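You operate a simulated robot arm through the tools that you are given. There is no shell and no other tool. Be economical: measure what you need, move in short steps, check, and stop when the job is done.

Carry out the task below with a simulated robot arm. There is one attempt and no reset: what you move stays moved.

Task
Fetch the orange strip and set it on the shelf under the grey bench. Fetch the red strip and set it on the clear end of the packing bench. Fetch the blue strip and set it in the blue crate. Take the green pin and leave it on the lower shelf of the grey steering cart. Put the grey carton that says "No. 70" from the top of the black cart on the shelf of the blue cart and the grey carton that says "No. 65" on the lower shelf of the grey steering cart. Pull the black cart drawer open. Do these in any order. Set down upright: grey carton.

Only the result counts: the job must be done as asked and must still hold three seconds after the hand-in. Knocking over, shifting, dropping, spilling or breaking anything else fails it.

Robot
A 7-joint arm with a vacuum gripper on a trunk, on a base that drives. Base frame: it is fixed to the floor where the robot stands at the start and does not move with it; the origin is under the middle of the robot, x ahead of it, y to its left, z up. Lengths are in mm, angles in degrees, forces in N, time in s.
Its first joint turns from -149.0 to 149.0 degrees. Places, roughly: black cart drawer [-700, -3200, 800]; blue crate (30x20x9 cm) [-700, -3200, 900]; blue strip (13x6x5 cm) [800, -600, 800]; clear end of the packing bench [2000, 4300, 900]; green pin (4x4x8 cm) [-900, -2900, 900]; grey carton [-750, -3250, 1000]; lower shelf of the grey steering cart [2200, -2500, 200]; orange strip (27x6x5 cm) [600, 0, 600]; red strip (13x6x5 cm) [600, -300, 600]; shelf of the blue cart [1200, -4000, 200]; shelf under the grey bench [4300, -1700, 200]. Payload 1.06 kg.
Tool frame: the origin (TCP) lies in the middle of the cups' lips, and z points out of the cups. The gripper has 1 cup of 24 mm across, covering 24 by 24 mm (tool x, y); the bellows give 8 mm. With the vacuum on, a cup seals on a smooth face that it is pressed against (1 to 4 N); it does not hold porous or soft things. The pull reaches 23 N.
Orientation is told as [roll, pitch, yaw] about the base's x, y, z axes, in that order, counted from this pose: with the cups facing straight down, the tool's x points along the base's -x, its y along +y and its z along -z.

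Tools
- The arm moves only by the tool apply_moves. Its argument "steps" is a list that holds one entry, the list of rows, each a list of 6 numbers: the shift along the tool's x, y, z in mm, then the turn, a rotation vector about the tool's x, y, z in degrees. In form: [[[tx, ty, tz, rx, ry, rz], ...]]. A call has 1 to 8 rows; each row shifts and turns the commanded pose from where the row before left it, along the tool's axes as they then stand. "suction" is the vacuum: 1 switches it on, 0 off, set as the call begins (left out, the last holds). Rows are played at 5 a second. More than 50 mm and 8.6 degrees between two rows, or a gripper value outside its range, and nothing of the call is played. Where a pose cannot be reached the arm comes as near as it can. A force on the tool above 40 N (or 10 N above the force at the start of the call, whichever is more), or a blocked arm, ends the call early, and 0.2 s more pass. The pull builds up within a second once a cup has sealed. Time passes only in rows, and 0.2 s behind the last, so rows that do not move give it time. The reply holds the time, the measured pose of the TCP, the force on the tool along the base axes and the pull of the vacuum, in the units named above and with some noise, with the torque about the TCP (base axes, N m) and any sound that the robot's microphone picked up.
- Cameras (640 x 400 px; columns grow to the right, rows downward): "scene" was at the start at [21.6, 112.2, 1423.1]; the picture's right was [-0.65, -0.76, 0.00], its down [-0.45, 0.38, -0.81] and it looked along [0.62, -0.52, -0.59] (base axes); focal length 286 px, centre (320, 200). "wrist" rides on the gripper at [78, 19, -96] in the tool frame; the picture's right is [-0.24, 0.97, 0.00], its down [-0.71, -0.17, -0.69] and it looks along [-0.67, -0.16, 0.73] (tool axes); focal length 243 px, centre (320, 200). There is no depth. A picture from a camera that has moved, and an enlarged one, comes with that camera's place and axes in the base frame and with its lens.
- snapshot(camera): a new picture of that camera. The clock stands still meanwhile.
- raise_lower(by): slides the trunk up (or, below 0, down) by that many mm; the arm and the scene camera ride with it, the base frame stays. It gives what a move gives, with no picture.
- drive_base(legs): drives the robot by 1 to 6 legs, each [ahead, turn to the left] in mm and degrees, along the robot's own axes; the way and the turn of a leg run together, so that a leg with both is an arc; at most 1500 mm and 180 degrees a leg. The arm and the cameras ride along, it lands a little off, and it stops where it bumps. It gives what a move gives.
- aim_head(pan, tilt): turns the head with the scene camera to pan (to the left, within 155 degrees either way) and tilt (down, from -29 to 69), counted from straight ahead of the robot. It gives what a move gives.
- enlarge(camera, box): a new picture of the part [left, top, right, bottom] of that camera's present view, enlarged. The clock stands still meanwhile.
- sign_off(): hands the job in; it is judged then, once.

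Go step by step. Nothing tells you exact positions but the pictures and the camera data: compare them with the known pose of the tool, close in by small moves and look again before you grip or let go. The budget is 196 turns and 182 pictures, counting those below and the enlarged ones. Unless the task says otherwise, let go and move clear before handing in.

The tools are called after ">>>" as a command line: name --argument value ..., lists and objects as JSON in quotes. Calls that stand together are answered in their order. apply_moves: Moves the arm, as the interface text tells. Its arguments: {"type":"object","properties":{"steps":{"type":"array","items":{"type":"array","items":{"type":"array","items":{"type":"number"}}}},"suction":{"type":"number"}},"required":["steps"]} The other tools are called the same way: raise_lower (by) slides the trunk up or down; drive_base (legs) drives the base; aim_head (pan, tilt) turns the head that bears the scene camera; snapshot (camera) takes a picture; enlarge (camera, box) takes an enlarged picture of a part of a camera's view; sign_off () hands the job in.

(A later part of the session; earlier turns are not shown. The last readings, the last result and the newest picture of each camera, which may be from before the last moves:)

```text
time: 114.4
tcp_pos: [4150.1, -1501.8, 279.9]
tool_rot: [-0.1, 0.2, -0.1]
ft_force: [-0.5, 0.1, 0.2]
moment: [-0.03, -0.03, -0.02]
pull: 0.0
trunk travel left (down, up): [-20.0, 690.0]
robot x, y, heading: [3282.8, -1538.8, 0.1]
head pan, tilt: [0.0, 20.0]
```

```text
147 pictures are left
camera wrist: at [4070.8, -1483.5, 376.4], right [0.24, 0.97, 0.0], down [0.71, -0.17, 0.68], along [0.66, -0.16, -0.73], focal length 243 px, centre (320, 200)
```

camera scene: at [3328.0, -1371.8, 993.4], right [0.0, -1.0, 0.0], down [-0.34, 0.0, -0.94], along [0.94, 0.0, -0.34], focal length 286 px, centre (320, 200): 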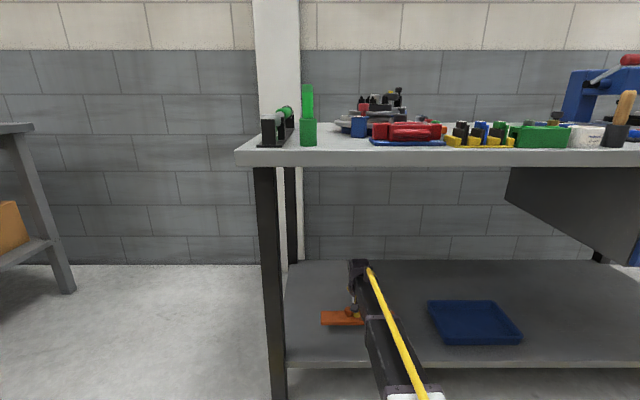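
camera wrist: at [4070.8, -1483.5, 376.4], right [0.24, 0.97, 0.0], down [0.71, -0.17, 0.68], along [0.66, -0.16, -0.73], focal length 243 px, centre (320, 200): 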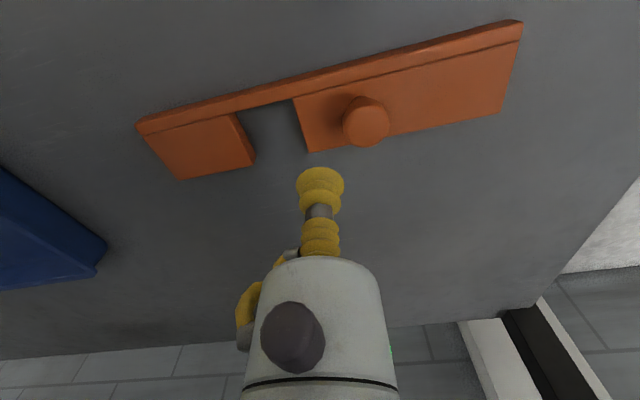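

Orange is placed well on the shelf. Now I back out, fold the arm, raise, and return for the red strip by the same way.

>>> drive_base --legs '[[-380, 0]]'

>>> apply_moves --steps '[[[35, 0, 0, 0, 0, 0], [35, 0, 0, 0, 0, 0], [35, 0, 0, 0, 0, 0], [35, 0, 0, 0, 0, 0], [35, 0, 0, 0, 0, 0], [35, 0, 0, 0, 0, 0], [25, 0, 0, 0, 0, 0], [0, 0, 0, 0, 0, 0]]]'

>>> raise_lower --by 400

>>> raise_lower --by 290

>>> drive_base --legs '[[0, 90], [1500, 0], [1400, 0], [0, 90]]'

>>> aim_head --pan 0 --tilt 35

>>> snapshot --camera "scene"

```text
time: 116.9
tcp_pos: [3763.6, -1503.8, 280.4]
tool_rot: [0.0, 0.1, -0.2]
ft_force: [0.2, -0.5, 1.3]
moment: [-0.02, -0.03, 0.0]
pull: 0.1
trunk travel left (down, up): [-20.0, 690.0]
robot x, y, heading: [2895.7, -1538.4, -0.3]
head pan, tilt: [0.0, 20.0]
```

```text
time: 118.7
tcp_pos: [3526.9, -1500.7, 281.2]
tool_rot: [0.0, 0.1, -0.1]
ft_force: [-0.3, 0.3, -0.4]
moment: [-0.02, -0.01, 0.03]
pull: 0.0
trunk travel left (down, up): [-20.0, 690.0]
robot x, y, heading: [2896.2, -1540.8, -0.1]
head pan, tilt: [0.0, 20.0]
```

```text
time: 122.5
tcp_pos: [3526.1, -1500.3, 681.2]
tool_rot: [-0.1, 0.1, -0.2]
ft_force: [-0.5, -0.6, 0.4]
moment: [0.02, 0.03, 0.0]
pull: 0.1
trunk travel left (down, up): [-420.0, 290.0]
robot x, y, heading: [2895.7, -1540.4, -0.2]
head pan, tilt: [0.0, 20.0]
```

```text
time: 125.4
tcp_pos: [3526.2, -1501.8, 971.0]
tool_rot: [0.0, 0.1, -0.3]
ft_force: [0.4, 0.1, 0.8]
moment: [0.02, 0.0, -0.04]
pull: 0.1
trunk travel left (down, up): [-710.0, 0.0]
robot x, y, heading: [2894.3, -1542.2, -0.2]
head pan, tilt: [0.0, 20.0]
```

```text
time: 147.1
tcp_pos: [2230.3, 1266.2, 971.8]
tool_rot: [0.0, 0.2, -177.8]
ft_force: [-0.3, -0.4, 0.0]
moment: [0.02, 0.02, 0.0]
pull: 0.0
trunk travel left (down, up): [-710.0, 0.0]
robot x, y, heading: [2857.4, 1333.0, -177.4]
head pan, tilt: [0.0, 20.0]
```

```text
time: 147.8
tcp_pos: [2231.4, 1265.5, 972.7]
tool_rot: [0.0, 0.1, -177.8]
ft_force: [-0.4, 0.7, 0.8]
moment: [-0.01, 0.01, -0.03]
pull: 0.0
trunk travel left (down, up): [-710.0, 0.0]
robot x, y, heading: [2862.8, 1333.2, -177.7]
head pan, tilt: [0.0, 35.0]
```

```text
146 pictures are left
camera scene: at [2825.4, 1159.3, 1659.6], right [-0.04, 1.0, 0.0], down [0.57, 0.02, -0.82], along [-0.82, -0.03, -0.57], focal length 286 px, centre (320, 200)
```

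scene: 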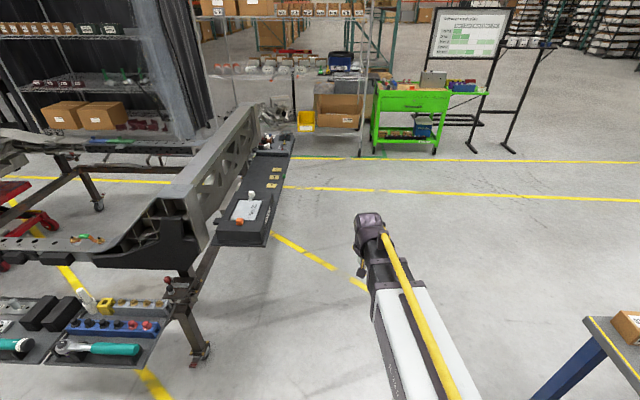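

Path ahead is clear. Driving back to the tray side.

>>> drive_base --legs '[[0, -2.5], [1500, 0], [1000, 0], [0, 77]]'

>>> snapshot --camera "scene"

```text
time: 163.8
tcp_pos: [227.7, 763.9, 971.0]
tool_rot: [-0.1, 0.0, -105.3]
ft_force: [0.1, -0.2, -0.3]
moment: [-0.02, 0.0, -0.03]
pull: 0.1
trunk travel left (down, up): [-710.0, 0.0]
robot x, y, heading: [351.5, 1390.4, -105.5]
head pan, tilt: [0.0, 35.0]
```

```text
145 pictures are left
camera scene: at [506.7, 1298.8, 1659.5], right [-0.96, 0.26, 0.0], down [0.15, 0.55, -0.82], along [-0.22, -0.79, -0.57], focal length 286 px, centre (320, 200)
```

scene: 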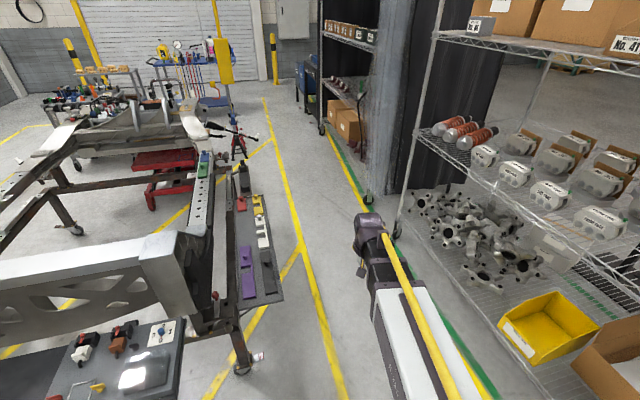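

I head for (0,-250), then turn to face the tray again.

>>> drive_base --legs '[[0, 3.4], [1500, 0], [170, 0], [0, 102]]'

>>> snapshot --camera "wrist"

>>> aim_head --pan 15 --tilt 55

>>> snapshot --camera "scene"

```text
time: 177.2
tcp_pos: [621.4, -252.4, 971.5]
tool_rot: [-0.1, 0.0, -1.3]
ft_force: [0.1, 0.7, 0.6]
moment: [-0.01, 0.0, -0.02]
pull: 0.1
trunk travel left (down, up): [-710.0, 0.0]
robot x, y, heading: [-11.5, -276.8, -1.4]
head pan, tilt: [0.0, 35.0]
```

```text
144 pictures are left
camera wrist: at [543.8, -231.1, 1067.6], right [0.26, 0.97, 0.0], down [0.7, -0.19, 0.68], along [0.66, -0.18, -0.73], focal length 243 px, centre (320, 200)
```

wrist: 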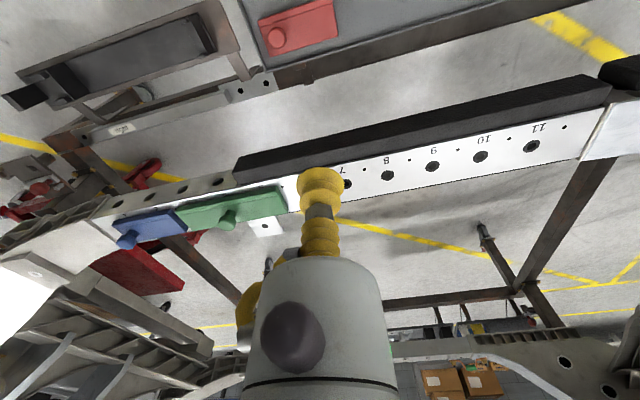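

```text
time: 178.0
tcp_pos: [620.8, -252.9, 970.5]
tool_rot: [0.1, 0.1, -1.4]
ft_force: [-0.4, -0.2, 0.4]
moment: [0.02, 0.03, 0.01]
pull: 0.0
trunk travel left (down, up): [-710.0, 0.0]
robot x, y, heading: [-14.5, -275.9, -1.6]
head pan, tilt: [15.0, 55.0]
```

```text
143 pictures are left
camera scene: at [17.1, -91.5, 1631.4], right [0.24, -0.97, 0.0], down [-0.8, -0.19, -0.57], along [0.56, 0.13, -0.82], focal length 286 px, centre (320, 200)
```

scene: 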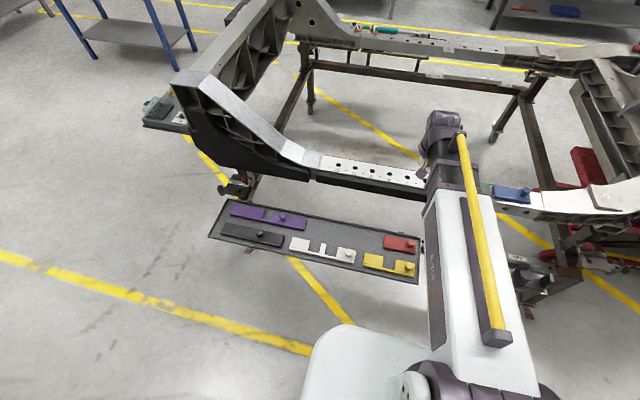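

Red knob is confirmed near (602,-319). I pull the tool back from the beam, lower, and look close.

>>> apply_moves --steps '[[[22, -10, 0, 0, 0, 0], [21, -10, 0, 0, 0, 0], [0, 0, 0, 0, 0, 0]]]'

>>> raise_lower --by -290

>>> snapshot --camera "wrist"

```text
time: 178.8
tcp_pos: [580.3, -273.5, 970.9]
tool_rot: [0.0, 0.0, -1.4]
ft_force: [0.5, 0.4, 0.2]
moment: [0.01, 0.01, -0.01]
pull: 0.1
trunk travel left (down, up): [-710.0, 0.0]
robot x, y, heading: [-11.4, -278.9, -1.4]
head pan, tilt: [15.0, 55.0]
```

```text
time: 181.7
tcp_pos: [580.0, -272.1, 679.9]
tool_rot: [0.0, 0.1, -1.4]
ft_force: [-0.5, 0.2, 0.9]
moment: [0.04, -0.02, -0.04]
pull: 0.0
trunk travel left (down, up): [-420.0, 290.0]
robot x, y, heading: [-13.0, -278.5, -1.4]
head pan, tilt: [15.0, 55.0]
```

```text
142 pictures are left
camera wrist: at [503.4, -250.9, 776.3], right [0.26, 0.97, 0.0], down [0.7, -0.19, 0.68], along [0.66, -0.18, -0.73], focal length 243 px, centre (320, 200)
```

wrist: 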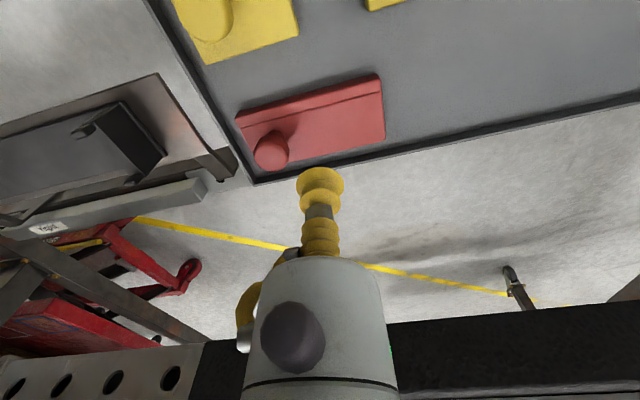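

Target cup spot (604,-275). Moving over and descending close.

>>> apply_moves --steps '[[[-24, -2, 0, 0, 0, 0], [0, 0, 30, 0, 0, 0], [0, 0, 30, 0, 0, 0], [0, 0, 25, 0, 0, 0], [0, 0, 5, 0, 0, 0], [0, 0, 0, 0, 0, 0]]]' --suction 1

>>> snapshot --camera "wrist"

```text
time: 183.1
tcp_pos: [603.7, -274.9, 589.9]
tool_rot: [0.0, 0.1, -1.4]
ft_force: [-0.3, 0.5, 0.0]
moment: [0.03, 0.04, 0.03]
pull: 0.0
trunk travel left (down, up): [-420.0, 290.0]
robot x, y, heading: [-13.9, -278.6, -1.3]
head pan, tilt: [15.0, 55.0]
```

```text
141 pictures are left
camera wrist: at [526.3, -253.9, 685.7], right [0.26, 0.97, 0.0], down [0.7, -0.19, 0.68], along [0.66, -0.18, -0.73], focal length 243 px, centre (320, 200)
```

wrist: 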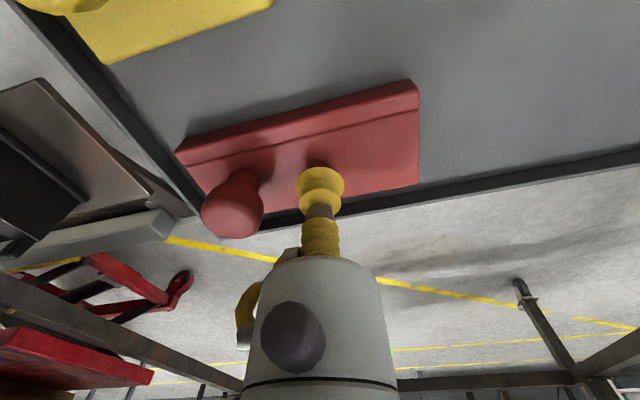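

Good alignment. Lowering to seal.

>>> apply_moves --steps '[[[0, 0, 5, 0, 0, 0], [0, 0, 4, 0, 0, 0], [0, 0, 3, 0, 0, 0], [0, 0, 2, 0, 0, 0], [0, 0, 0, 0, 0, 0], [0, 0, 0, 0, 0, 0]]]'

```text
time: 184.5
tcp_pos: [603.4, -275.1, 575.9]
tool_rot: [0.0, 0.0, -1.4]
ft_force: [0.0, 1.6, 5.1]
moment: [-0.01, 0.0, 0.02]
pull: 22.9
trunk travel left (down, up): [-420.0, 290.0]
robot x, y, heading: [-12.0, -277.6, -1.2]
head pan, tilt: [15.0, 55.0]
```

Sealed. Lift, pull back, raise, and head toward the packing bench.

>>> apply_moves --steps '[[[0, 0, -5, 0, 0, 0], [0, 0, -20, 0, 0, 0], [0, 0, -35, 0, 0, 0], [0, 0, -30, 0, 0, 0], [20, 0, 0, 0, 0, 0], [20, 0, 0, 0, 0, 0], [0, 0, 0, 0, 0, 0]]]'

>>> raise_lower --by 290

>>> drive_base --legs '[[0, 91.4], [1500, 0], [700, 0]]'

>>> aim_head --pan -30 --tilt 25

>>> snapshot --camera "scene"

```text
time: 186.1
tcp_pos: [563.2, -275.3, 665.7]
tool_rot: [0.0, 0.0, -1.4]
ft_force: [-0.9, -0.4, -0.8]
moment: [0.01, 0.01, 0.03]
pull: 22.4
trunk travel left (down, up): [-420.0, 290.0]
robot x, y, heading: [-12.4, -279.6, -1.2]
head pan, tilt: [15.0, 55.0]
```

```text
time: 189.0
tcp_pos: [563.5, -274.6, 955.1]
tool_rot: [0.0, 0.1, -1.4]
ft_force: [0.3, 0.0, -0.7]
moment: [0.03, -0.01, -0.02]
pull: 22.5
trunk travel left (down, up): [-710.0, 0.0]
robot x, y, heading: [-12.7, -276.7, -1.4]
head pan, tilt: [15.0, 55.0]
```

```text
time: 204.2
tcp_pos: [-164.9, 2549.9, 955.3]
tool_rot: [0.0, 0.1, 92.9]
ft_force: [-0.4, -0.4, -0.5]
moment: [0.0, 0.04, 0.0]
pull: 22.9
trunk travel left (down, up): [-710.0, 0.0]
robot x, y, heading: [-119.2, 1979.4, 92.9]
head pan, tilt: [15.0, 55.0]
```

```text
time: 205.3
tcp_pos: [-166.1, 2550.3, 956.9]
tool_rot: [0.0, 0.1, 92.9]
ft_force: [-0.2, 0.0, -1.5]
moment: [-0.02, 0.02, -0.02]
pull: 22.9
trunk travel left (down, up): [-710.0, 0.0]
robot x, y, heading: [-115.8, 1978.1, 92.8]
head pan, tilt: [-30.0, 25.0]
```

```text
140 pictures are left
camera scene: at [-244.3, 2004.3, 1675.3], right [0.89, -0.45, 0.0], down [-0.19, -0.38, -0.91], along [0.41, 0.81, -0.42], focal length 286 px, centre (320, 200)
```

scene: 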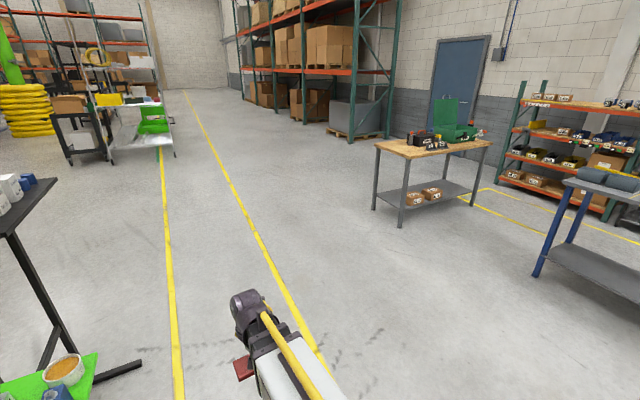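

Packing bench stands at x≈1870–3190, y≈4190–4650, clear at its near (-x) end. I drive to face that end.

>>> drive_base --legs '[[0, -29.5], [1500, 0], [1200, 0], [0, -63.5]]'

>>> aim_head --pan 0 --tilt 30

>>> snapshot --camera "scene"

>>> snapshot --camera "wrist"

```text
time: 222.4
tcp_pos: [1680.0, 4299.7, 956.3]
tool_rot: [0.1, 0.0, -4.1]
ft_force: [-0.5, -0.1, -1.2]
moment: [0.0, 0.04, 0.0]
pull: 23.2
trunk travel left (down, up): [-710.0, 0.0]
robot x, y, heading: [1105.8, 4324.5, -4.0]
head pan, tilt: [-30.0, 25.0]
```

```text
time: 223.4
tcp_pos: [1681.1, 4300.5, 956.8]
tool_rot: [0.0, 0.2, -4.1]
ft_force: [-0.9, -0.7, 0.0]
moment: [0.03, 0.01, 0.01]
pull: 22.7
trunk travel left (down, up): [-710.0, 0.0]
robot x, y, heading: [1103.8, 4322.6, -4.0]
head pan, tilt: [0.0, 30.0]
```

```text
139 pictures are left
camera scene: at [1163.2, 4488.6, 1667.4], right [-0.07, -1.0, 0.0], down [-0.5, 0.04, -0.87], along [0.86, -0.06, -0.5], focal length 286 px, centre (320, 200)
```

scene: 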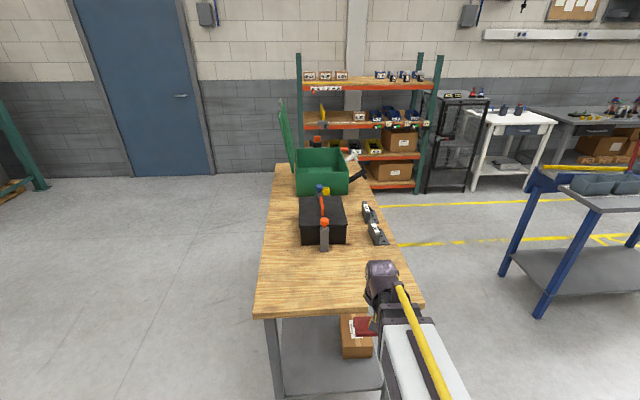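

```text
138 pictures are left
camera wrist: at [1604.3, 4325.2, 1052.1], right [0.3, 0.95, 0.0], down [0.7, -0.22, 0.68], along [0.65, -0.21, -0.73], focal length 243 px, centre (320, 200)
```

wrist: 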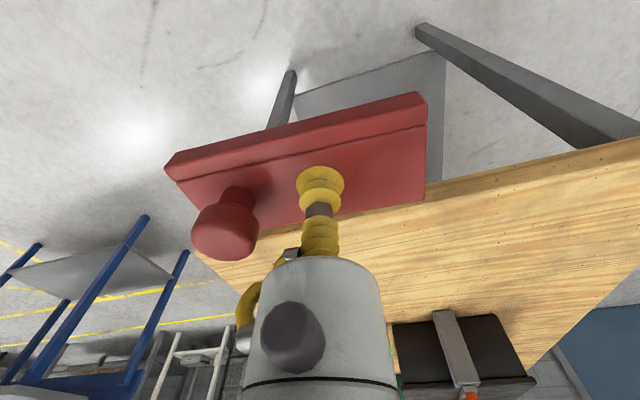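

The bench's clear end spans x≈1805–2140, y≈4083–4667. I advance so the strip is over about (1950,4290).

>>> drive_base --legs '[[270, 0]]'

>>> snapshot --camera "wrist"

>>> snapshot --camera "scene"

```text
time: 225.3
tcp_pos: [1949.6, 4275.5, 956.8]
tool_rot: [0.1, 0.1, -4.6]
ft_force: [-0.5, -0.1, -1.0]
moment: [-0.01, -0.02, 0.01]
pull: 22.7
trunk travel left (down, up): [-710.0, 0.0]
robot x, y, heading: [1372.3, 4300.8, -4.6]
head pan, tilt: [0.0, 30.0]
```

```text
137 pictures are left
camera wrist: at [1873.4, 4300.9, 1052.1], right [0.31, 0.95, 0.0], down [0.69, -0.23, 0.68], along [0.65, -0.21, -0.73], focal length 243 px, centre (320, 200)
```

wrist: 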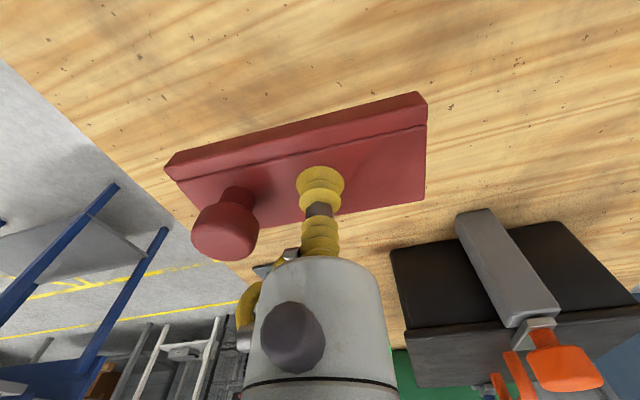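

```text
136 pictures are left
camera scene: at [1433.7, 4468.0, 1667.3], right [-0.08, -1.0, 0.0], down [-0.5, 0.04, -0.87], along [0.86, -0.07, -0.5], focal length 286 px, centre (320, 200)
```

scene: 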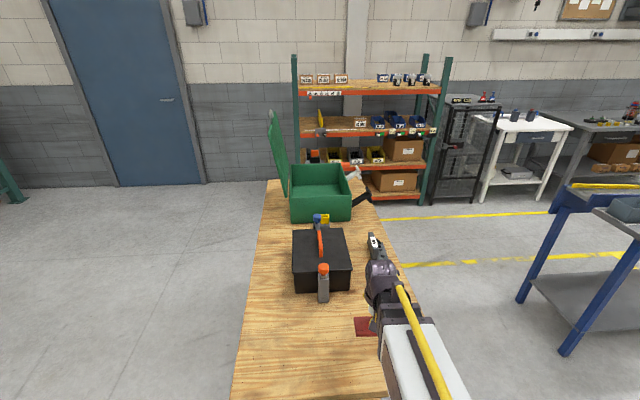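

Spot is clear. Small shift left/back, then lower in steps.

>>> apply_moves --steps '[[[12, 25, 0, 0, 0, 0], [12, 25, 15, 0, 0, 0], [0, 0, 20, 0, 0, 0], [0, 0, 15, 0, 0, 0], [0, 0, 10, 0, 0, 0], [0, 0, 0, 0, 0, 0]]]'

>>> snapshot --camera "wrist"

```text
time: 226.7
tcp_pos: [1930.4, 4328.0, 893.5]
tool_rot: [-0.1, 0.1, -4.5]
ft_force: [-0.1, -0.1, -0.5]
moment: [-0.02, -0.03, 0.01]
pull: 22.4
trunk travel left (down, up): [-710.0, 0.0]
robot x, y, heading: [1377.4, 4303.8, -4.6]
head pan, tilt: [0.0, 30.0]
```

```text
135 pictures are left
camera wrist: at [1854.0, 4353.2, 991.1], right [0.31, 0.95, 0.0], down [0.69, -0.23, 0.68], along [0.65, -0.21, -0.73], focal length 243 px, centre (320, 200)
```

wrist: 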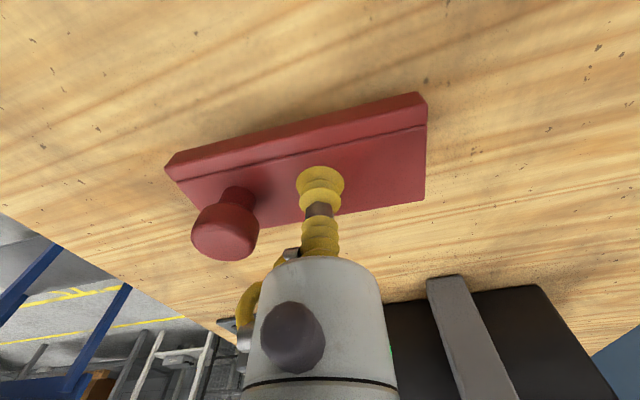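

>>> apply_moves --steps '[[[0, 0, 4, 0, 0, 0], [0, 0, 3, 0, 0, 0], [0, 0, 3, 0, 0, 0], [0, 0, 0, 0, 0, 0]]]'

>>> apply_moves --steps '[[[0, 0, 3, 0, 0, 0], [0, 0, 2, 0, 0, 0], [0, 0, 0, 0, 0, 0]]]'

```text
time: 227.7
tcp_pos: [1930.2, 4327.0, 885.2]
tool_rot: [0.1, 0.2, -4.6]
ft_force: [0.6, 0.3, -0.8]
moment: [0.03, 0.04, 0.0]
pull: 23.1
trunk travel left (down, up): [-710.0, 0.0]
robot x, y, heading: [1371.5, 4301.8, -4.5]
head pan, tilt: [0.0, 30.0]
```

```text
time: 228.5
tcp_pos: [1930.3, 4327.0, 880.1]
tool_rot: [0.0, 0.0, -4.6]
ft_force: [-0.2, 0.6, -1.1]
moment: [0.07, 0.02, 0.01]
pull: 23.3
trunk travel left (down, up): [-710.0, 0.0]
robot x, y, heading: [1370.5, 4304.9, -4.3]
head pan, tilt: [0.0, 30.0]
```

>>> apply_moves --steps '[[[0, 0, 3, 0, 0, 0], [0, 0, 3, 0, 0, 0], [0, 0, 0, 0, 0, 0]]]'

>>> apply_moves --steps '[[[0, 0, 3, 0, 0, 0], [0, 0, 2, 0, 0, 0], [0, 0, 0, 0, 0, 0]]]'

```text
time: 229.3
tcp_pos: [1929.8, 4326.1, 874.1]
tool_rot: [0.1, 0.1, -4.6]
ft_force: [3.6, 2.3, 14.6]
moment: [-0.02, -0.01, -0.04]
pull: 23.1
trunk travel left (down, up): [-710.0, 0.0]
robot x, y, heading: [1372.0, 4304.0, -4.4]
head pan, tilt: [0.0, 30.0]
```

```text
time: 230.1
tcp_pos: [1930.2, 4326.2, 868.8]
tool_rot: [0.0, 0.0, -4.6]
ft_force: [3.8, -3.3, 13.8]
moment: [-0.01, 0.04, -0.02]
pull: 23.0
trunk travel left (down, up): [-710.0, 0.0]
robot x, y, heading: [1376.0, 4302.7, -4.6]
head pan, tilt: [0.0, 30.0]
```

Contact made. Releasing and rising.

>>> apply_moves --steps '[[[0, 0, -4, 0, 0, 0], [0, 0, 0, 0, 0, 0], [0, 0, 0, 0, 0, 0], [0, 0, 0, 0, 0, 0], [0, 0, -3, 0, 0, 0], [0, 0, -10, 0, 0, 0], [0, 0, -30, 0, 0, 0], [0, 0, -40, 0, 0, 0]]]' --suction 0

>>> snapshot --camera "wrist"

```text
time: 231.9
tcp_pos: [1931.7, 4325.8, 961.8]
tool_rot: [-0.1, 0.1, -4.6]
ft_force: [-0.7, -0.4, -0.2]
moment: [0.01, 0.01, 0.03]
pull: 0.0
trunk travel left (down, up): [-710.0, 0.0]
robot x, y, heading: [1372.9, 4304.3, -4.6]
head pan, tilt: [0.0, 30.0]
```

```text
134 pictures are left
camera wrist: at [1854.6, 4351.8, 1057.5], right [0.31, 0.95, 0.0], down [0.69, -0.23, 0.68], along [0.65, -0.21, -0.73], focal length 243 px, centre (320, 200)
```

wrist: 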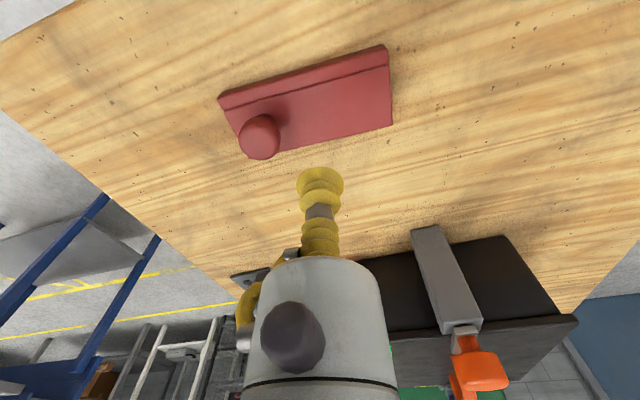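

Red is placed. Back out and drive to the blue strip.

>>> drive_base --legs '[[-280, 0], [0, -103], [1500, 0], [1460, 0], [0, 12.4]]'

>>> snapshot --camera "scene"

```text
time: 253.1
tcp_pos: [423.7, 840.5, 961.3]
tool_rot: [0.0, 0.1, -90.0]
ft_force: [0.5, 0.0, -0.8]
moment: [-0.01, 0.02, -0.01]
pull: 0.2
trunk travel left (down, up): [-710.0, 0.0]
robot x, y, heading: [357.8, 1394.5, -90.0]
head pan, tilt: [0.0, 30.0]
```

```text
133 pictures are left
camera scene: at [525.8, 1347.3, 1667.3], right [-1.0, 0.0, 0.0], down [0.0, 0.5, -0.87], along [0.0, -0.87, -0.5], focal length 286 px, centre (320, 200)
```

scene: 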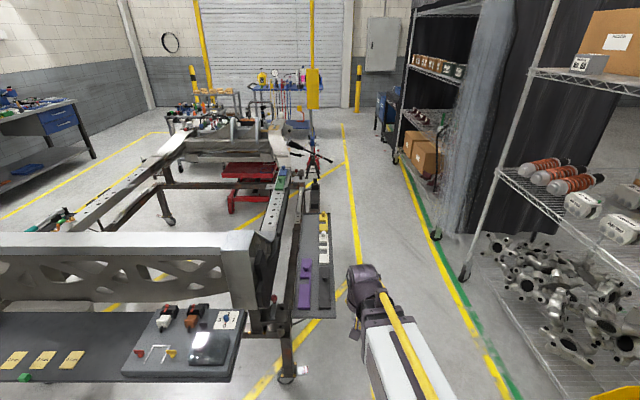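

Driving to (0,-620) and facing the rail.

>>> drive_base --legs '[[0, -10.1], [1500, 0], [545, 0], [0, 100]]'

>>> snapshot --camera "wrist"

>>> snapshot --camera "scene"

```text
time: 268.3
tcp_pos: [560.7, -541.6, 962.1]
tool_rot: [-0.1, 0.2, 3.7]
ft_force: [0.2, 0.0, 0.7]
moment: [0.01, -0.01, -0.01]
pull: 0.1
trunk travel left (down, up): [-710.0, 0.0]
robot x, y, heading: [14.9, -648.1, 4.0]
head pan, tilt: [0.0, 30.0]
```

```text
132 pictures are left
camera wrist: at [481.9, -527.6, 1057.1], right [0.17, 0.99, 0.0], down [0.72, -0.12, 0.68], along [0.67, -0.12, -0.73], focal length 243 px, centre (320, 200)
```

wrist: 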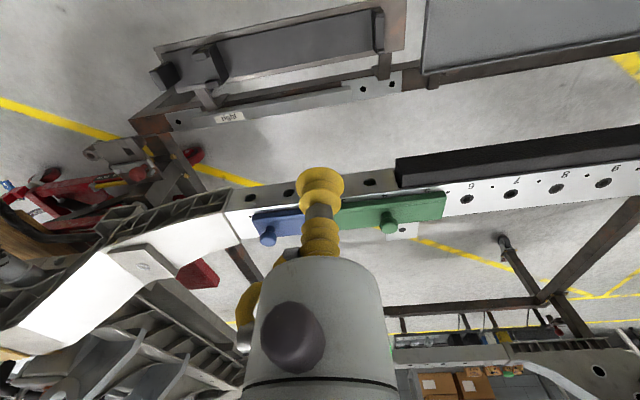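

```text
131 pictures are left
camera scene: at [48.1, -473.6, 1667.3], right [0.07, -1.0, 0.0], down [-0.5, -0.03, -0.87], along [0.86, 0.06, -0.5], focal length 286 px, centre (320, 200)
```

scene: 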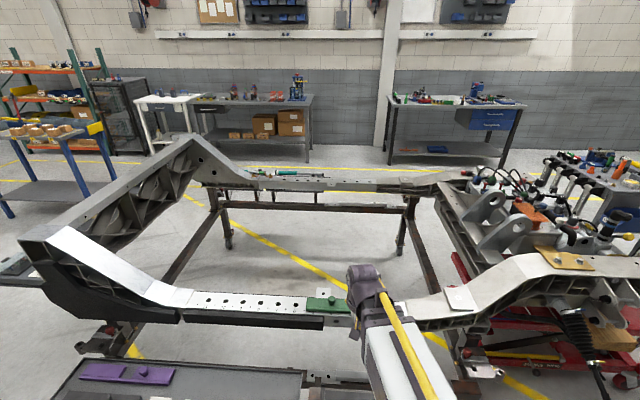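

Blue strip lies on the rail ahead. I move the tool toward it for a better look.

>>> apply_moves --steps '[[[-25, -10, 0, 0, 0, 0], [-30, -10, 0, 0, 0, 0], [-30, -10, 0, 0, 0, 0], [-30, -10, 0, 0, 0, 0], [0, 0, 0, 0, 0, 0]]]'

>>> snapshot --camera "wrist"

>>> aim_head --pan 0 --tilt 45

>>> snapshot --camera "scene"

```text
time: 269.5
tcp_pos: [680.5, -572.6, 959.3]
tool_rot: [0.0, 0.1, 3.7]
ft_force: [0.0, 0.0, 0.3]
moment: [0.0, -0.01, 0.05]
pull: 0.0
trunk travel left (down, up): [-710.0, 0.0]
robot x, y, heading: [14.1, -646.7, 3.9]
head pan, tilt: [0.0, 30.0]
```

```text
130 pictures are left
camera wrist: at [601.9, -559.3, 1056.6], right [0.17, 0.99, 0.0], down [0.72, -0.12, 0.68], along [0.67, -0.12, -0.73], focal length 243 px, centre (320, 200)
```

wrist: 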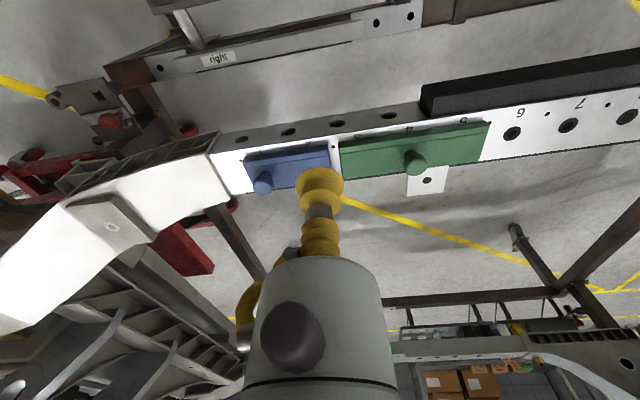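

```text
time: 270.3
tcp_pos: [681.8, -574.0, 960.3]
tool_rot: [0.1, 0.2, 3.7]
ft_force: [0.0, 0.5, 0.1]
moment: [-0.01, -0.02, 0.0]
pull: 0.0
trunk travel left (down, up): [-710.0, 0.0]
robot x, y, heading: [13.2, -648.4, 3.8]
head pan, tilt: [0.0, 45.0]
```

```text
129 pictures are left
camera scene: at [39.1, -474.3, 1644.8], right [0.07, -1.0, 0.0], down [-0.71, -0.05, -0.71], along [0.71, 0.05, -0.71], focal length 286 px, centre (320, 200)
```

scene: 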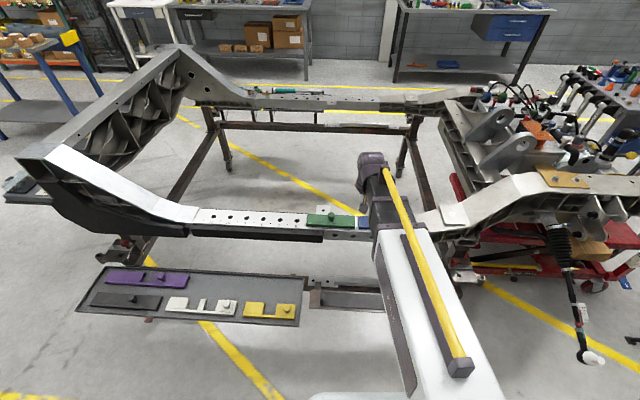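

Blue plate: right end y≈-585, knob at (808,-681), plate top z≈750. I move above (812,-642) and descend partway.

>>> apply_moves --steps '[[[-32, -19, 0, 0, 0, 0], [-32, -19, 0, 0, 0, 0], [-32, -19, 0, 0, 0, 0], [-30, -19, 0, 0, 0, 0], [0, 0, 35, 0, 0, 0], [0, 0, 35, 0, 0, 0], [0, 0, 35, 0, 0, 0], [0, 0, 0, 0, 0, 0]]]'

>>> snapshot --camera "wrist"

```text
time: 272.1
tcp_pos: [808.8, -641.8, 857.1]
tool_rot: [0.0, 0.1, 3.7]
ft_force: [-0.5, 0.6, -0.1]
moment: [0.01, 0.01, -0.04]
pull: 0.0
trunk travel left (down, up): [-710.0, 0.0]
robot x, y, heading: [15.2, -647.1, 3.9]
head pan, tilt: [0.0, 45.0]
```

```text
128 pictures are left
camera wrist: at [729.9, -628.7, 953.0], right [0.17, 0.99, 0.0], down [0.72, -0.12, 0.68], along [0.67, -0.12, -0.73], focal length 243 px, centre (320, 200)
```

wrist: 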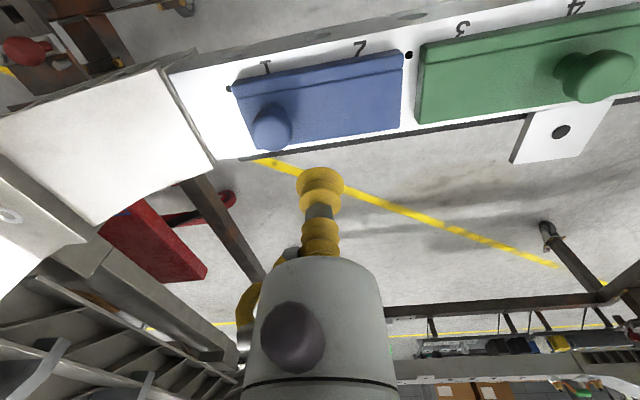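

Length checks out at 131 mm so z≈750 is right. Descend to just above.

>>> apply_moves --steps '[[[-2, 0, 35, 0, 0, 0], [0, 0, 30, 0, 0, 0], [0, 0, 22, 0, 0, 0], [0, 0, 0, 0, 0, 0]]]' --suction 1

>>> snapshot --camera "wrist"

```text
time: 273.1
tcp_pos: [809.2, -641.0, 769.8]
tool_rot: [0.0, 0.0, 3.7]
ft_force: [0.1, -0.1, -0.7]
moment: [0.01, -0.03, -0.02]
pull: 22.8
trunk travel left (down, up): [-710.0, 0.0]
robot x, y, heading: [14.8, -645.6, 3.8]
head pan, tilt: [0.0, 45.0]
```

```text
127 pictures are left
camera wrist: at [728.8, -628.0, 864.9], right [0.17, 0.99, 0.0], down [0.72, -0.12, 0.68], along [0.67, -0.12, -0.73], focal length 243 px, centre (320, 200)
```

wrist: 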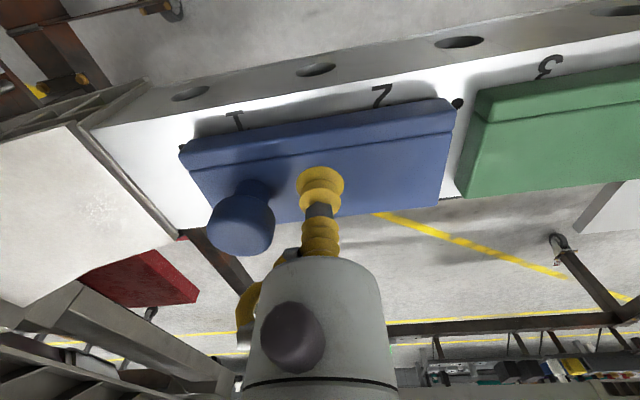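

The cup already sealed on the plate. Lift, retract, turn toward the black cart.

>>> apply_moves --steps '[[[0, 0, -10, 0, 0, 0], [0, 0, -35, 0, 0, 0], [0, 0, -40, 0, 0, 0], [0, 0, -40, 0, 0, 0], [0, 0, -40, 0, 0, 0], [30, 0, -25, 0, 0, 0], [0, 0, 0, 0, 0, 0]]]'

>>> apply_moves --steps '[[[35, 0, 0, 0, 0, 0], [35, 0, 0, 0, 0, 0], [35, 0, 0, 0, 0, 0], [35, 0, 0, 0, 0, 0], [30, 0, 0, 0, 0, 0], [0, 0, 0, 0, 0, 0]]]'

>>> drive_base --legs '[[0, -94], [1500, 0]]'

>>> aim_head --pan -15 --tilt 30

>>> snapshot --camera "scene"

```text
time: 274.7
tcp_pos: [780.4, -643.3, 961.3]
tool_rot: [-0.1, 0.2, 3.8]
ft_force: [0.2, 0.4, -1.0]
moment: [-0.01, -0.01, -0.01]
pull: 23.0
trunk travel left (down, up): [-710.0, 0.0]
robot x, y, heading: [13.4, -644.4, 3.8]
head pan, tilt: [0.0, 45.0]
```

```text
time: 276.1
tcp_pos: [611.4, -654.1, 958.6]
tool_rot: [0.0, 0.1, 3.7]
ft_force: [-0.7, -0.1, -1.2]
moment: [0.01, -0.01, -0.02]
pull: 22.7
trunk travel left (down, up): [-710.0, 0.0]
robot x, y, heading: [13.6, -647.1, 3.7]
head pan, tilt: [0.0, 45.0]
```

```text
time: 287.7
tcp_pos: [-119.2, -2753.9, 957.5]
tool_rot: [0.0, 0.1, -92.4]
ft_force: [-0.8, 0.4, -1.1]
moment: [-0.01, 0.03, -0.01]
pull: 23.4
trunk travel left (down, up): [-710.0, 0.0]
robot x, y, heading: [-45.0, -2163.5, -92.2]
head pan, tilt: [0.0, 45.0]
```

```text
time: 288.4
tcp_pos: [-118.1, -2753.7, 957.8]
tool_rot: [-0.1, 0.1, -92.4]
ft_force: [0.0, -0.8, -0.9]
moment: [0.01, 0.02, 0.0]
pull: 22.9
trunk travel left (down, up): [-710.0, 0.0]
robot x, y, heading: [-46.5, -2159.8, -92.2]
head pan, tilt: [-15.0, 30.0]
```

```text
126 pictures are left
camera scene: at [98.5, -2210.0, 1667.3], right [-0.95, 0.3, 0.0], down [0.15, 0.48, -0.87], along [-0.26, -0.83, -0.5], focal length 286 px, centre (320, 200)
```

scene: 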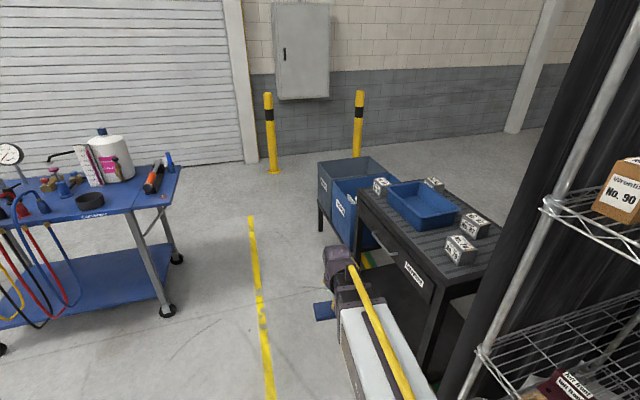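

I see the black cart with the blue crate, small grey cartons and a drawer facing the aisle. Zooming in.

>>> enlarge --camera "scene" --box '[330, 150, 530, 275]'

>>> enlarge --camera "scene" --box '[350, 180, 450, 242]'

```text
3.20 times, centred on (430, 212) of scene
camera zoom: at [98.5, -2210.0, 1667.3], right [-0.95, 0.3, 0.0], down [0.15, 0.48, -0.87], along [-0.26, -0.83, -0.5], focal length 916 px, centre (-32, 160)
```

zoom: 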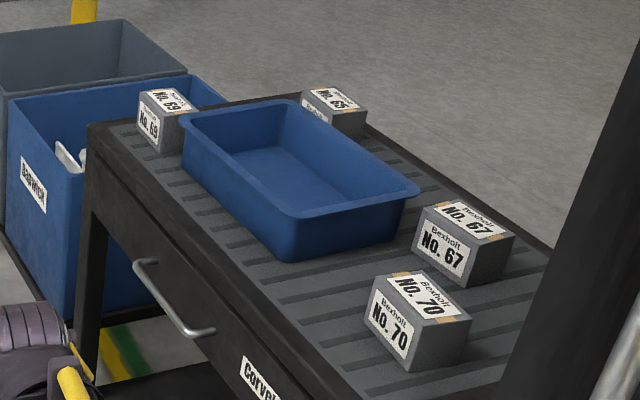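

```text
6.40 times, centred on (400, 211) of scene
camera zoom: at [98.5, -2210.0, 1667.3], right [-0.95, 0.3, 0.0], down [0.15, 0.48, -0.87], along [-0.26, -0.83, -0.5], focal length 1833 px, centre (-192, 130)
```

zoom: 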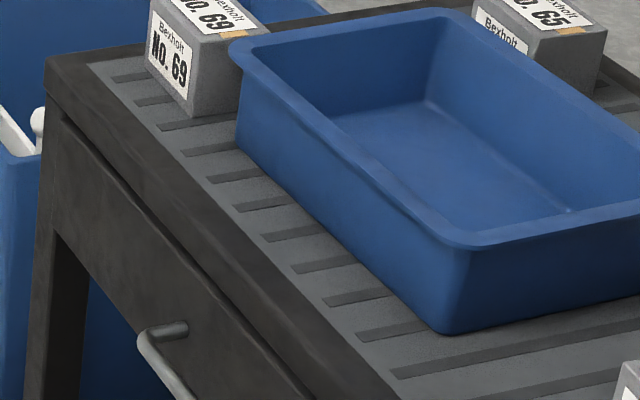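

Cartons 69, 65, 67, 70 and the crate (centre ≈(-778,-3270)) are visible. I'll drive round to face the cart from the aisle at a safe distance.

>>> drive_base --legs '[[0, 12.9], [1060, 0], [0, -100.7]]'

>>> aim_head --pan 0 --tilt 30

>>> snapshot --camera "scene"

```text
time: 298.9
tcp_pos: [-459.5, -3112.4, 958.5]
tool_rot: [0.0, 0.1, 177.9]
ft_force: [0.1, 0.8, -1.0]
moment: [0.0, -0.02, 0.02]
pull: 22.2
trunk travel left (down, up): [-710.0, 0.0]
robot x, y, heading: [136.4, -3180.3, 178.3]
head pan, tilt: [-15.0, 30.0]
```

```text
time: 299.6
tcp_pos: [-459.1, -3114.2, 958.4]
tool_rot: [0.0, 0.1, 177.9]
ft_force: [0.0, 0.7, -0.7]
moment: [0.02, 0.02, 0.02]
pull: 23.2
trunk travel left (down, up): [-710.0, 0.0]
robot x, y, heading: [136.9, -3184.1, 177.9]
head pan, tilt: [0.0, 30.0]
```

```text
123 pictures are left
camera scene: at [82.8, -3351.4, 1667.3], right [0.04, 1.0, 0.0], down [0.5, -0.02, -0.87], along [-0.87, 0.03, -0.5], focal length 286 px, centre (320, 200)
```

scene: 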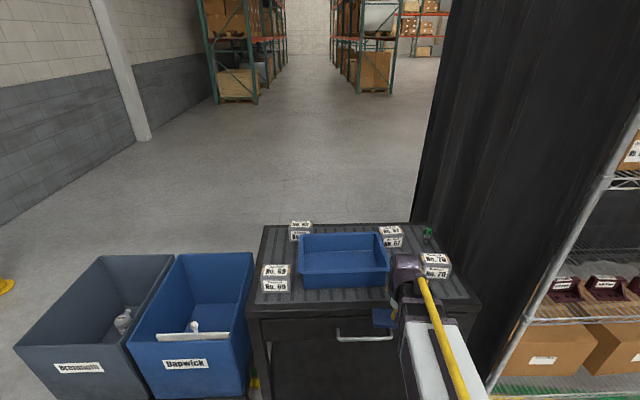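

>>> enlarge --camera "scene" --box '[240, 210, 480, 360]'

>>> snapshot --camera "wrist"

```text
2.67 times, centred on (360, 285) of scene
camera zoom: at [82.8, -3351.4, 1667.3], right [0.04, 1.0, 0.0], down [0.5, -0.02, -0.87], along [-0.87, 0.03, -0.5], focal length 764 px, centre (213, -27)
```

zoom: 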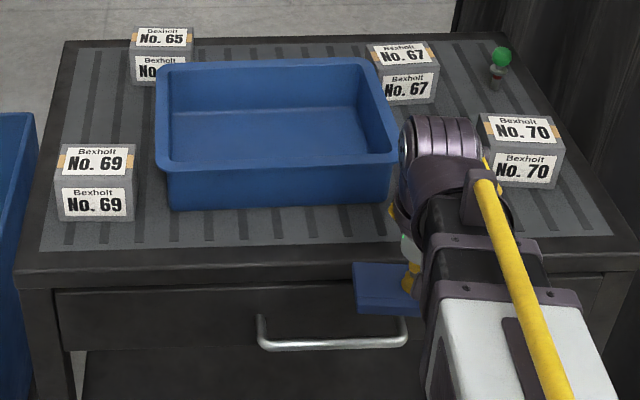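

```text
121 pictures are left
camera wrist: at [-381.7, -3135.1, 1055.0], right [-0.27, -0.96, 0.0], down [-0.7, 0.2, 0.68], along [-0.66, 0.19, -0.73], focal length 243 px, centre (320, 200)
```

wrist: 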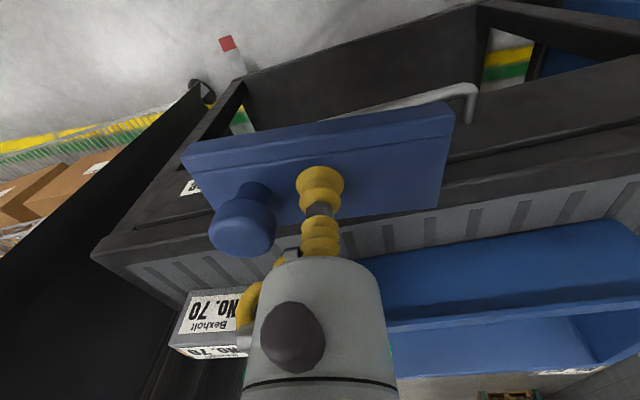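

Map of the cart: top z≈876; crate x -861…-641, y -3401…-3094, rim ≈966; No. 70 at about (-712,-2893); pin at the far right corner. I raise the strip and bring it over the crate.

>>> apply_moves --steps '[[[-10, 20, -30, 0, 0, 0], [-10, 20, -30, 0, 0, 0], [-10, 20, -30, 0, 0, 0], [-40, 20, -10, 0, 0, 0], [-40, 20, 0, 0, 0, 0], [-40, 20, 0, 0, 0, 0], [0, 0, 0, 0, 0, 0]]]'

>>> apply_moves --steps '[[[-40, 10, 0, 0, 0, 0], [-40, 10, 0, 0, 0, 0], [-40, 8, 0, 0, 0, 0], [-17, 0, 0, 0, 0, 0], [0, 0, 0, 0, 0, 0]]]'

>>> snapshot --camera "wrist"

>>> snapshot --camera "scene"

```text
time: 301.2
tcp_pos: [-614.2, -3229.3, 1059.9]
tool_rot: [-0.1, 0.1, 177.9]
ft_force: [0.1, 0.6, -1.6]
moment: [-0.01, 0.01, 0.02]
pull: 22.8
trunk travel left (down, up): [-710.0, 0.0]
robot x, y, heading: [135.7, -3180.6, 178.1]
head pan, tilt: [0.0, 30.0]
```

```text
time: 302.4
tcp_pos: [-749.3, -3251.5, 1058.8]
tool_rot: [0.0, 0.1, 177.9]
ft_force: [-0.1, 0.5, -1.2]
moment: [0.0, -0.03, -0.01]
pull: 22.8
trunk travel left (down, up): [-710.0, 0.0]
robot x, y, heading: [135.8, -3182.9, 178.3]
head pan, tilt: [0.0, 30.0]
```

```text
120 pictures are left
camera wrist: at [-673.1, -3273.3, 1153.9], right [-0.27, -0.96, 0.0], down [-0.7, 0.2, 0.68], along [-0.66, 0.19, -0.73], focal length 243 px, centre (320, 200)
```

wrist: 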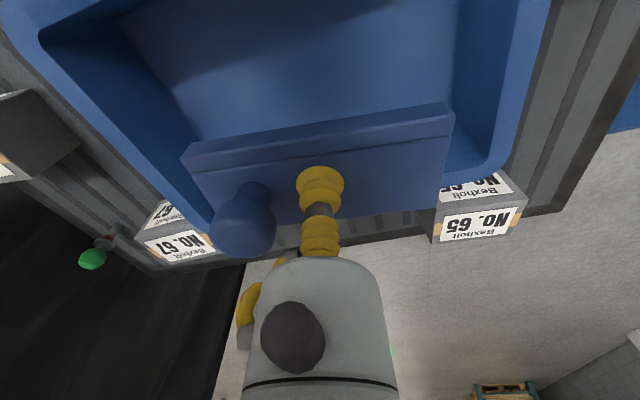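

```text
119 pictures are left
camera scene: at [82.8, -3351.5, 1667.4], right [0.04, 1.0, 0.0], down [0.5, -0.02, -0.87], along [-0.87, 0.03, -0.5], focal length 286 px, centre (320, 200)
```

scene: 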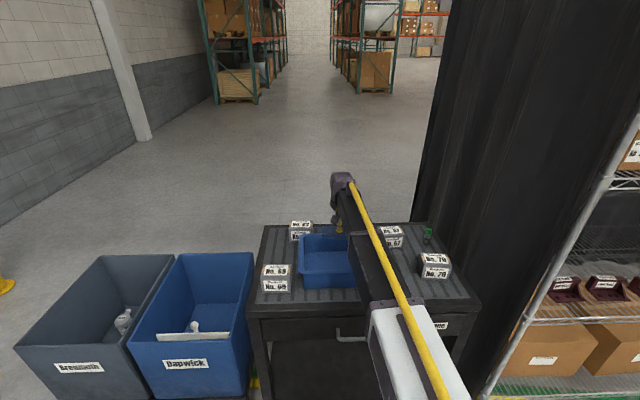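

The strip is centred over the crate. Lowering into it.

>>> apply_moves --steps '[[[0, 0, 30, 0, 0, 0], [0, 0, 35, 0, 0, 0], [0, 0, 30, 0, 0, 0], [0, 0, 25, 0, 0, 0], [0, 0, 15, 0, 0, 0], [0, 0, 0, 0, 0, 0]]]'

>>> snapshot --camera "wrist"

```text
time: 303.8
tcp_pos: [-750.6, -3251.6, 923.9]
tool_rot: [0.1, 0.1, 177.9]
ft_force: [0.0, 0.2, -0.9]
moment: [0.0, -0.02, 0.0]
pull: 22.9
trunk travel left (down, up): [-710.0, 0.0]
robot x, y, heading: [132.3, -3182.1, 177.9]
head pan, tilt: [0.0, 30.0]
```

```text
118 pictures are left
camera wrist: at [-673.4, -3272.3, 1019.2], right [-0.27, -0.96, 0.0], down [-0.7, 0.2, 0.68], along [-0.66, 0.19, -0.73], focal length 243 px, centre (320, 200)
```

wrist: 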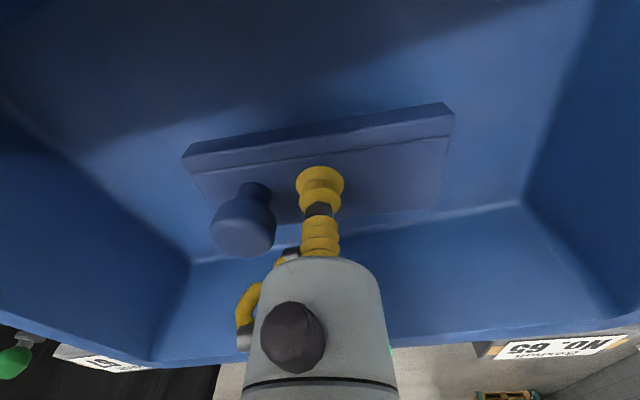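

>>> apply_moves --steps '[[[0, 0, 5, 0, 0, 0], [0, 0, 4, 0, 0, 0], [0, 0, 3, 0, 0, 0], [0, 0, 0, 0, 0, 0]]]'

>>> apply_moves --steps '[[[0, 0, 2, 0, 0, 0], [0, 0, 2, 0, 0, 0], [0, 0, 0, 0, 0, 0]]]'

```text
time: 304.8
tcp_pos: [-750.1, -3252.0, 910.0]
tool_rot: [0.0, 0.2, 177.9]
ft_force: [0.4, 0.6, -1.1]
moment: [0.02, 0.03, 0.04]
pull: 23.2
trunk travel left (down, up): [-710.0, 0.0]
robot x, y, heading: [133.7, -3182.3, 177.9]
head pan, tilt: [0.0, 30.0]
```

```text
time: 305.6
tcp_pos: [-749.3, -3251.7, 906.7]
tool_rot: [-0.1, 0.1, 177.9]
ft_force: [0.1, -0.7, -1.3]
moment: [0.0, -0.01, 0.0]
pull: 22.9
trunk travel left (down, up): [-710.0, 0.0]
robot x, y, heading: [130.1, -3179.6, 177.9]
head pan, tilt: [0.0, 30.0]
```

>>> apply_moves --steps '[[[0, 0, 2, 0, 0, 0], [0, 0, 2, 0, 0, 0], [0, 0, 0, 0, 0, 0]]]'

>>> apply_moves --steps '[[[0, 0, 2, 0, 0, 0], [0, 0, 2, 0, 0, 0], [0, 0, 0, 0, 0, 0]]]'

```text
time: 306.4
tcp_pos: [-751.8, -3250.3, 902.9]
tool_rot: [0.0, 0.0, 177.9]
ft_force: [-0.6, -0.5, -1.9]
moment: [0.01, 0.0, 0.02]
pull: 22.7
trunk travel left (down, up): [-710.0, 0.0]
robot x, y, heading: [131.7, -3184.0, 177.9]
head pan, tilt: [0.0, 30.0]
```

```text
time: 307.2
tcp_pos: [-750.0, -3251.2, 899.8]
tool_rot: [0.0, 0.0, 177.9]
ft_force: [-2.1, -0.4, 9.0]
moment: [0.0, -0.03, 0.02]
pull: 23.0
trunk travel left (down, up): [-710.0, 0.0]
robot x, y, heading: [137.8, -3184.6, 178.0]
head pan, tilt: [0.0, 30.0]
```

Contact with the crate floor. Releasing and rising clear.

>>> apply_moves --steps '[[[0, 0, -2, 0, 0, 0], [0, 0, 0, 0, 0, 0], [0, 0, 0, 0, 0, 0], [0, 0, 0, 0, 0, 0], [0, 0, -3, 0, 0, 0], [0, 0, -15, 0, 0, 0], [0, 0, -40, 0, 0, 0], [0, 0, -40, 0, 0, 0]]]' --suction 0

>>> apply_moves --steps '[[[0, 0, -40, 0, 0, 0], [0, 0, -30, 0, 0, 0], [0, 0, 0, 0, 0, 0]]]'

>>> snapshot --camera "wrist"

```text
time: 309.0
tcp_pos: [-748.4, -3249.5, 999.8]
tool_rot: [0.1, 0.1, 177.9]
ft_force: [-0.1, 0.0, -0.5]
moment: [-0.03, 0.0, 0.01]
pull: 0.1
trunk travel left (down, up): [-710.0, 0.0]
robot x, y, heading: [138.1, -3183.5, 178.2]
head pan, tilt: [0.0, 30.0]
```

```text
time: 309.8
tcp_pos: [-750.3, -3249.9, 1070.6]
tool_rot: [0.0, 0.0, 177.9]
ft_force: [0.0, 0.0, -0.3]
moment: [0.01, 0.0, 0.01]
pull: 0.0
trunk travel left (down, up): [-710.0, 0.0]
robot x, y, heading: [136.0, -3180.3, 177.8]
head pan, tilt: [0.0, 30.0]
```

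```text
117 pictures are left
camera wrist: at [-672.9, -3271.4, 1167.4], right [-0.27, -0.96, 0.0], down [-0.7, 0.2, 0.68], along [-0.66, 0.19, -0.73], focal length 243 px, centre (320, 200)
```

wrist: 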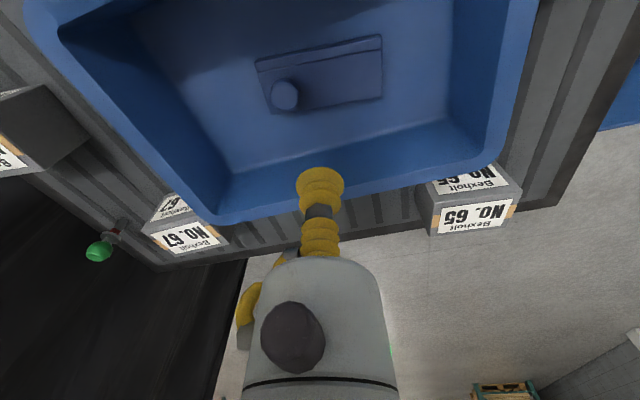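

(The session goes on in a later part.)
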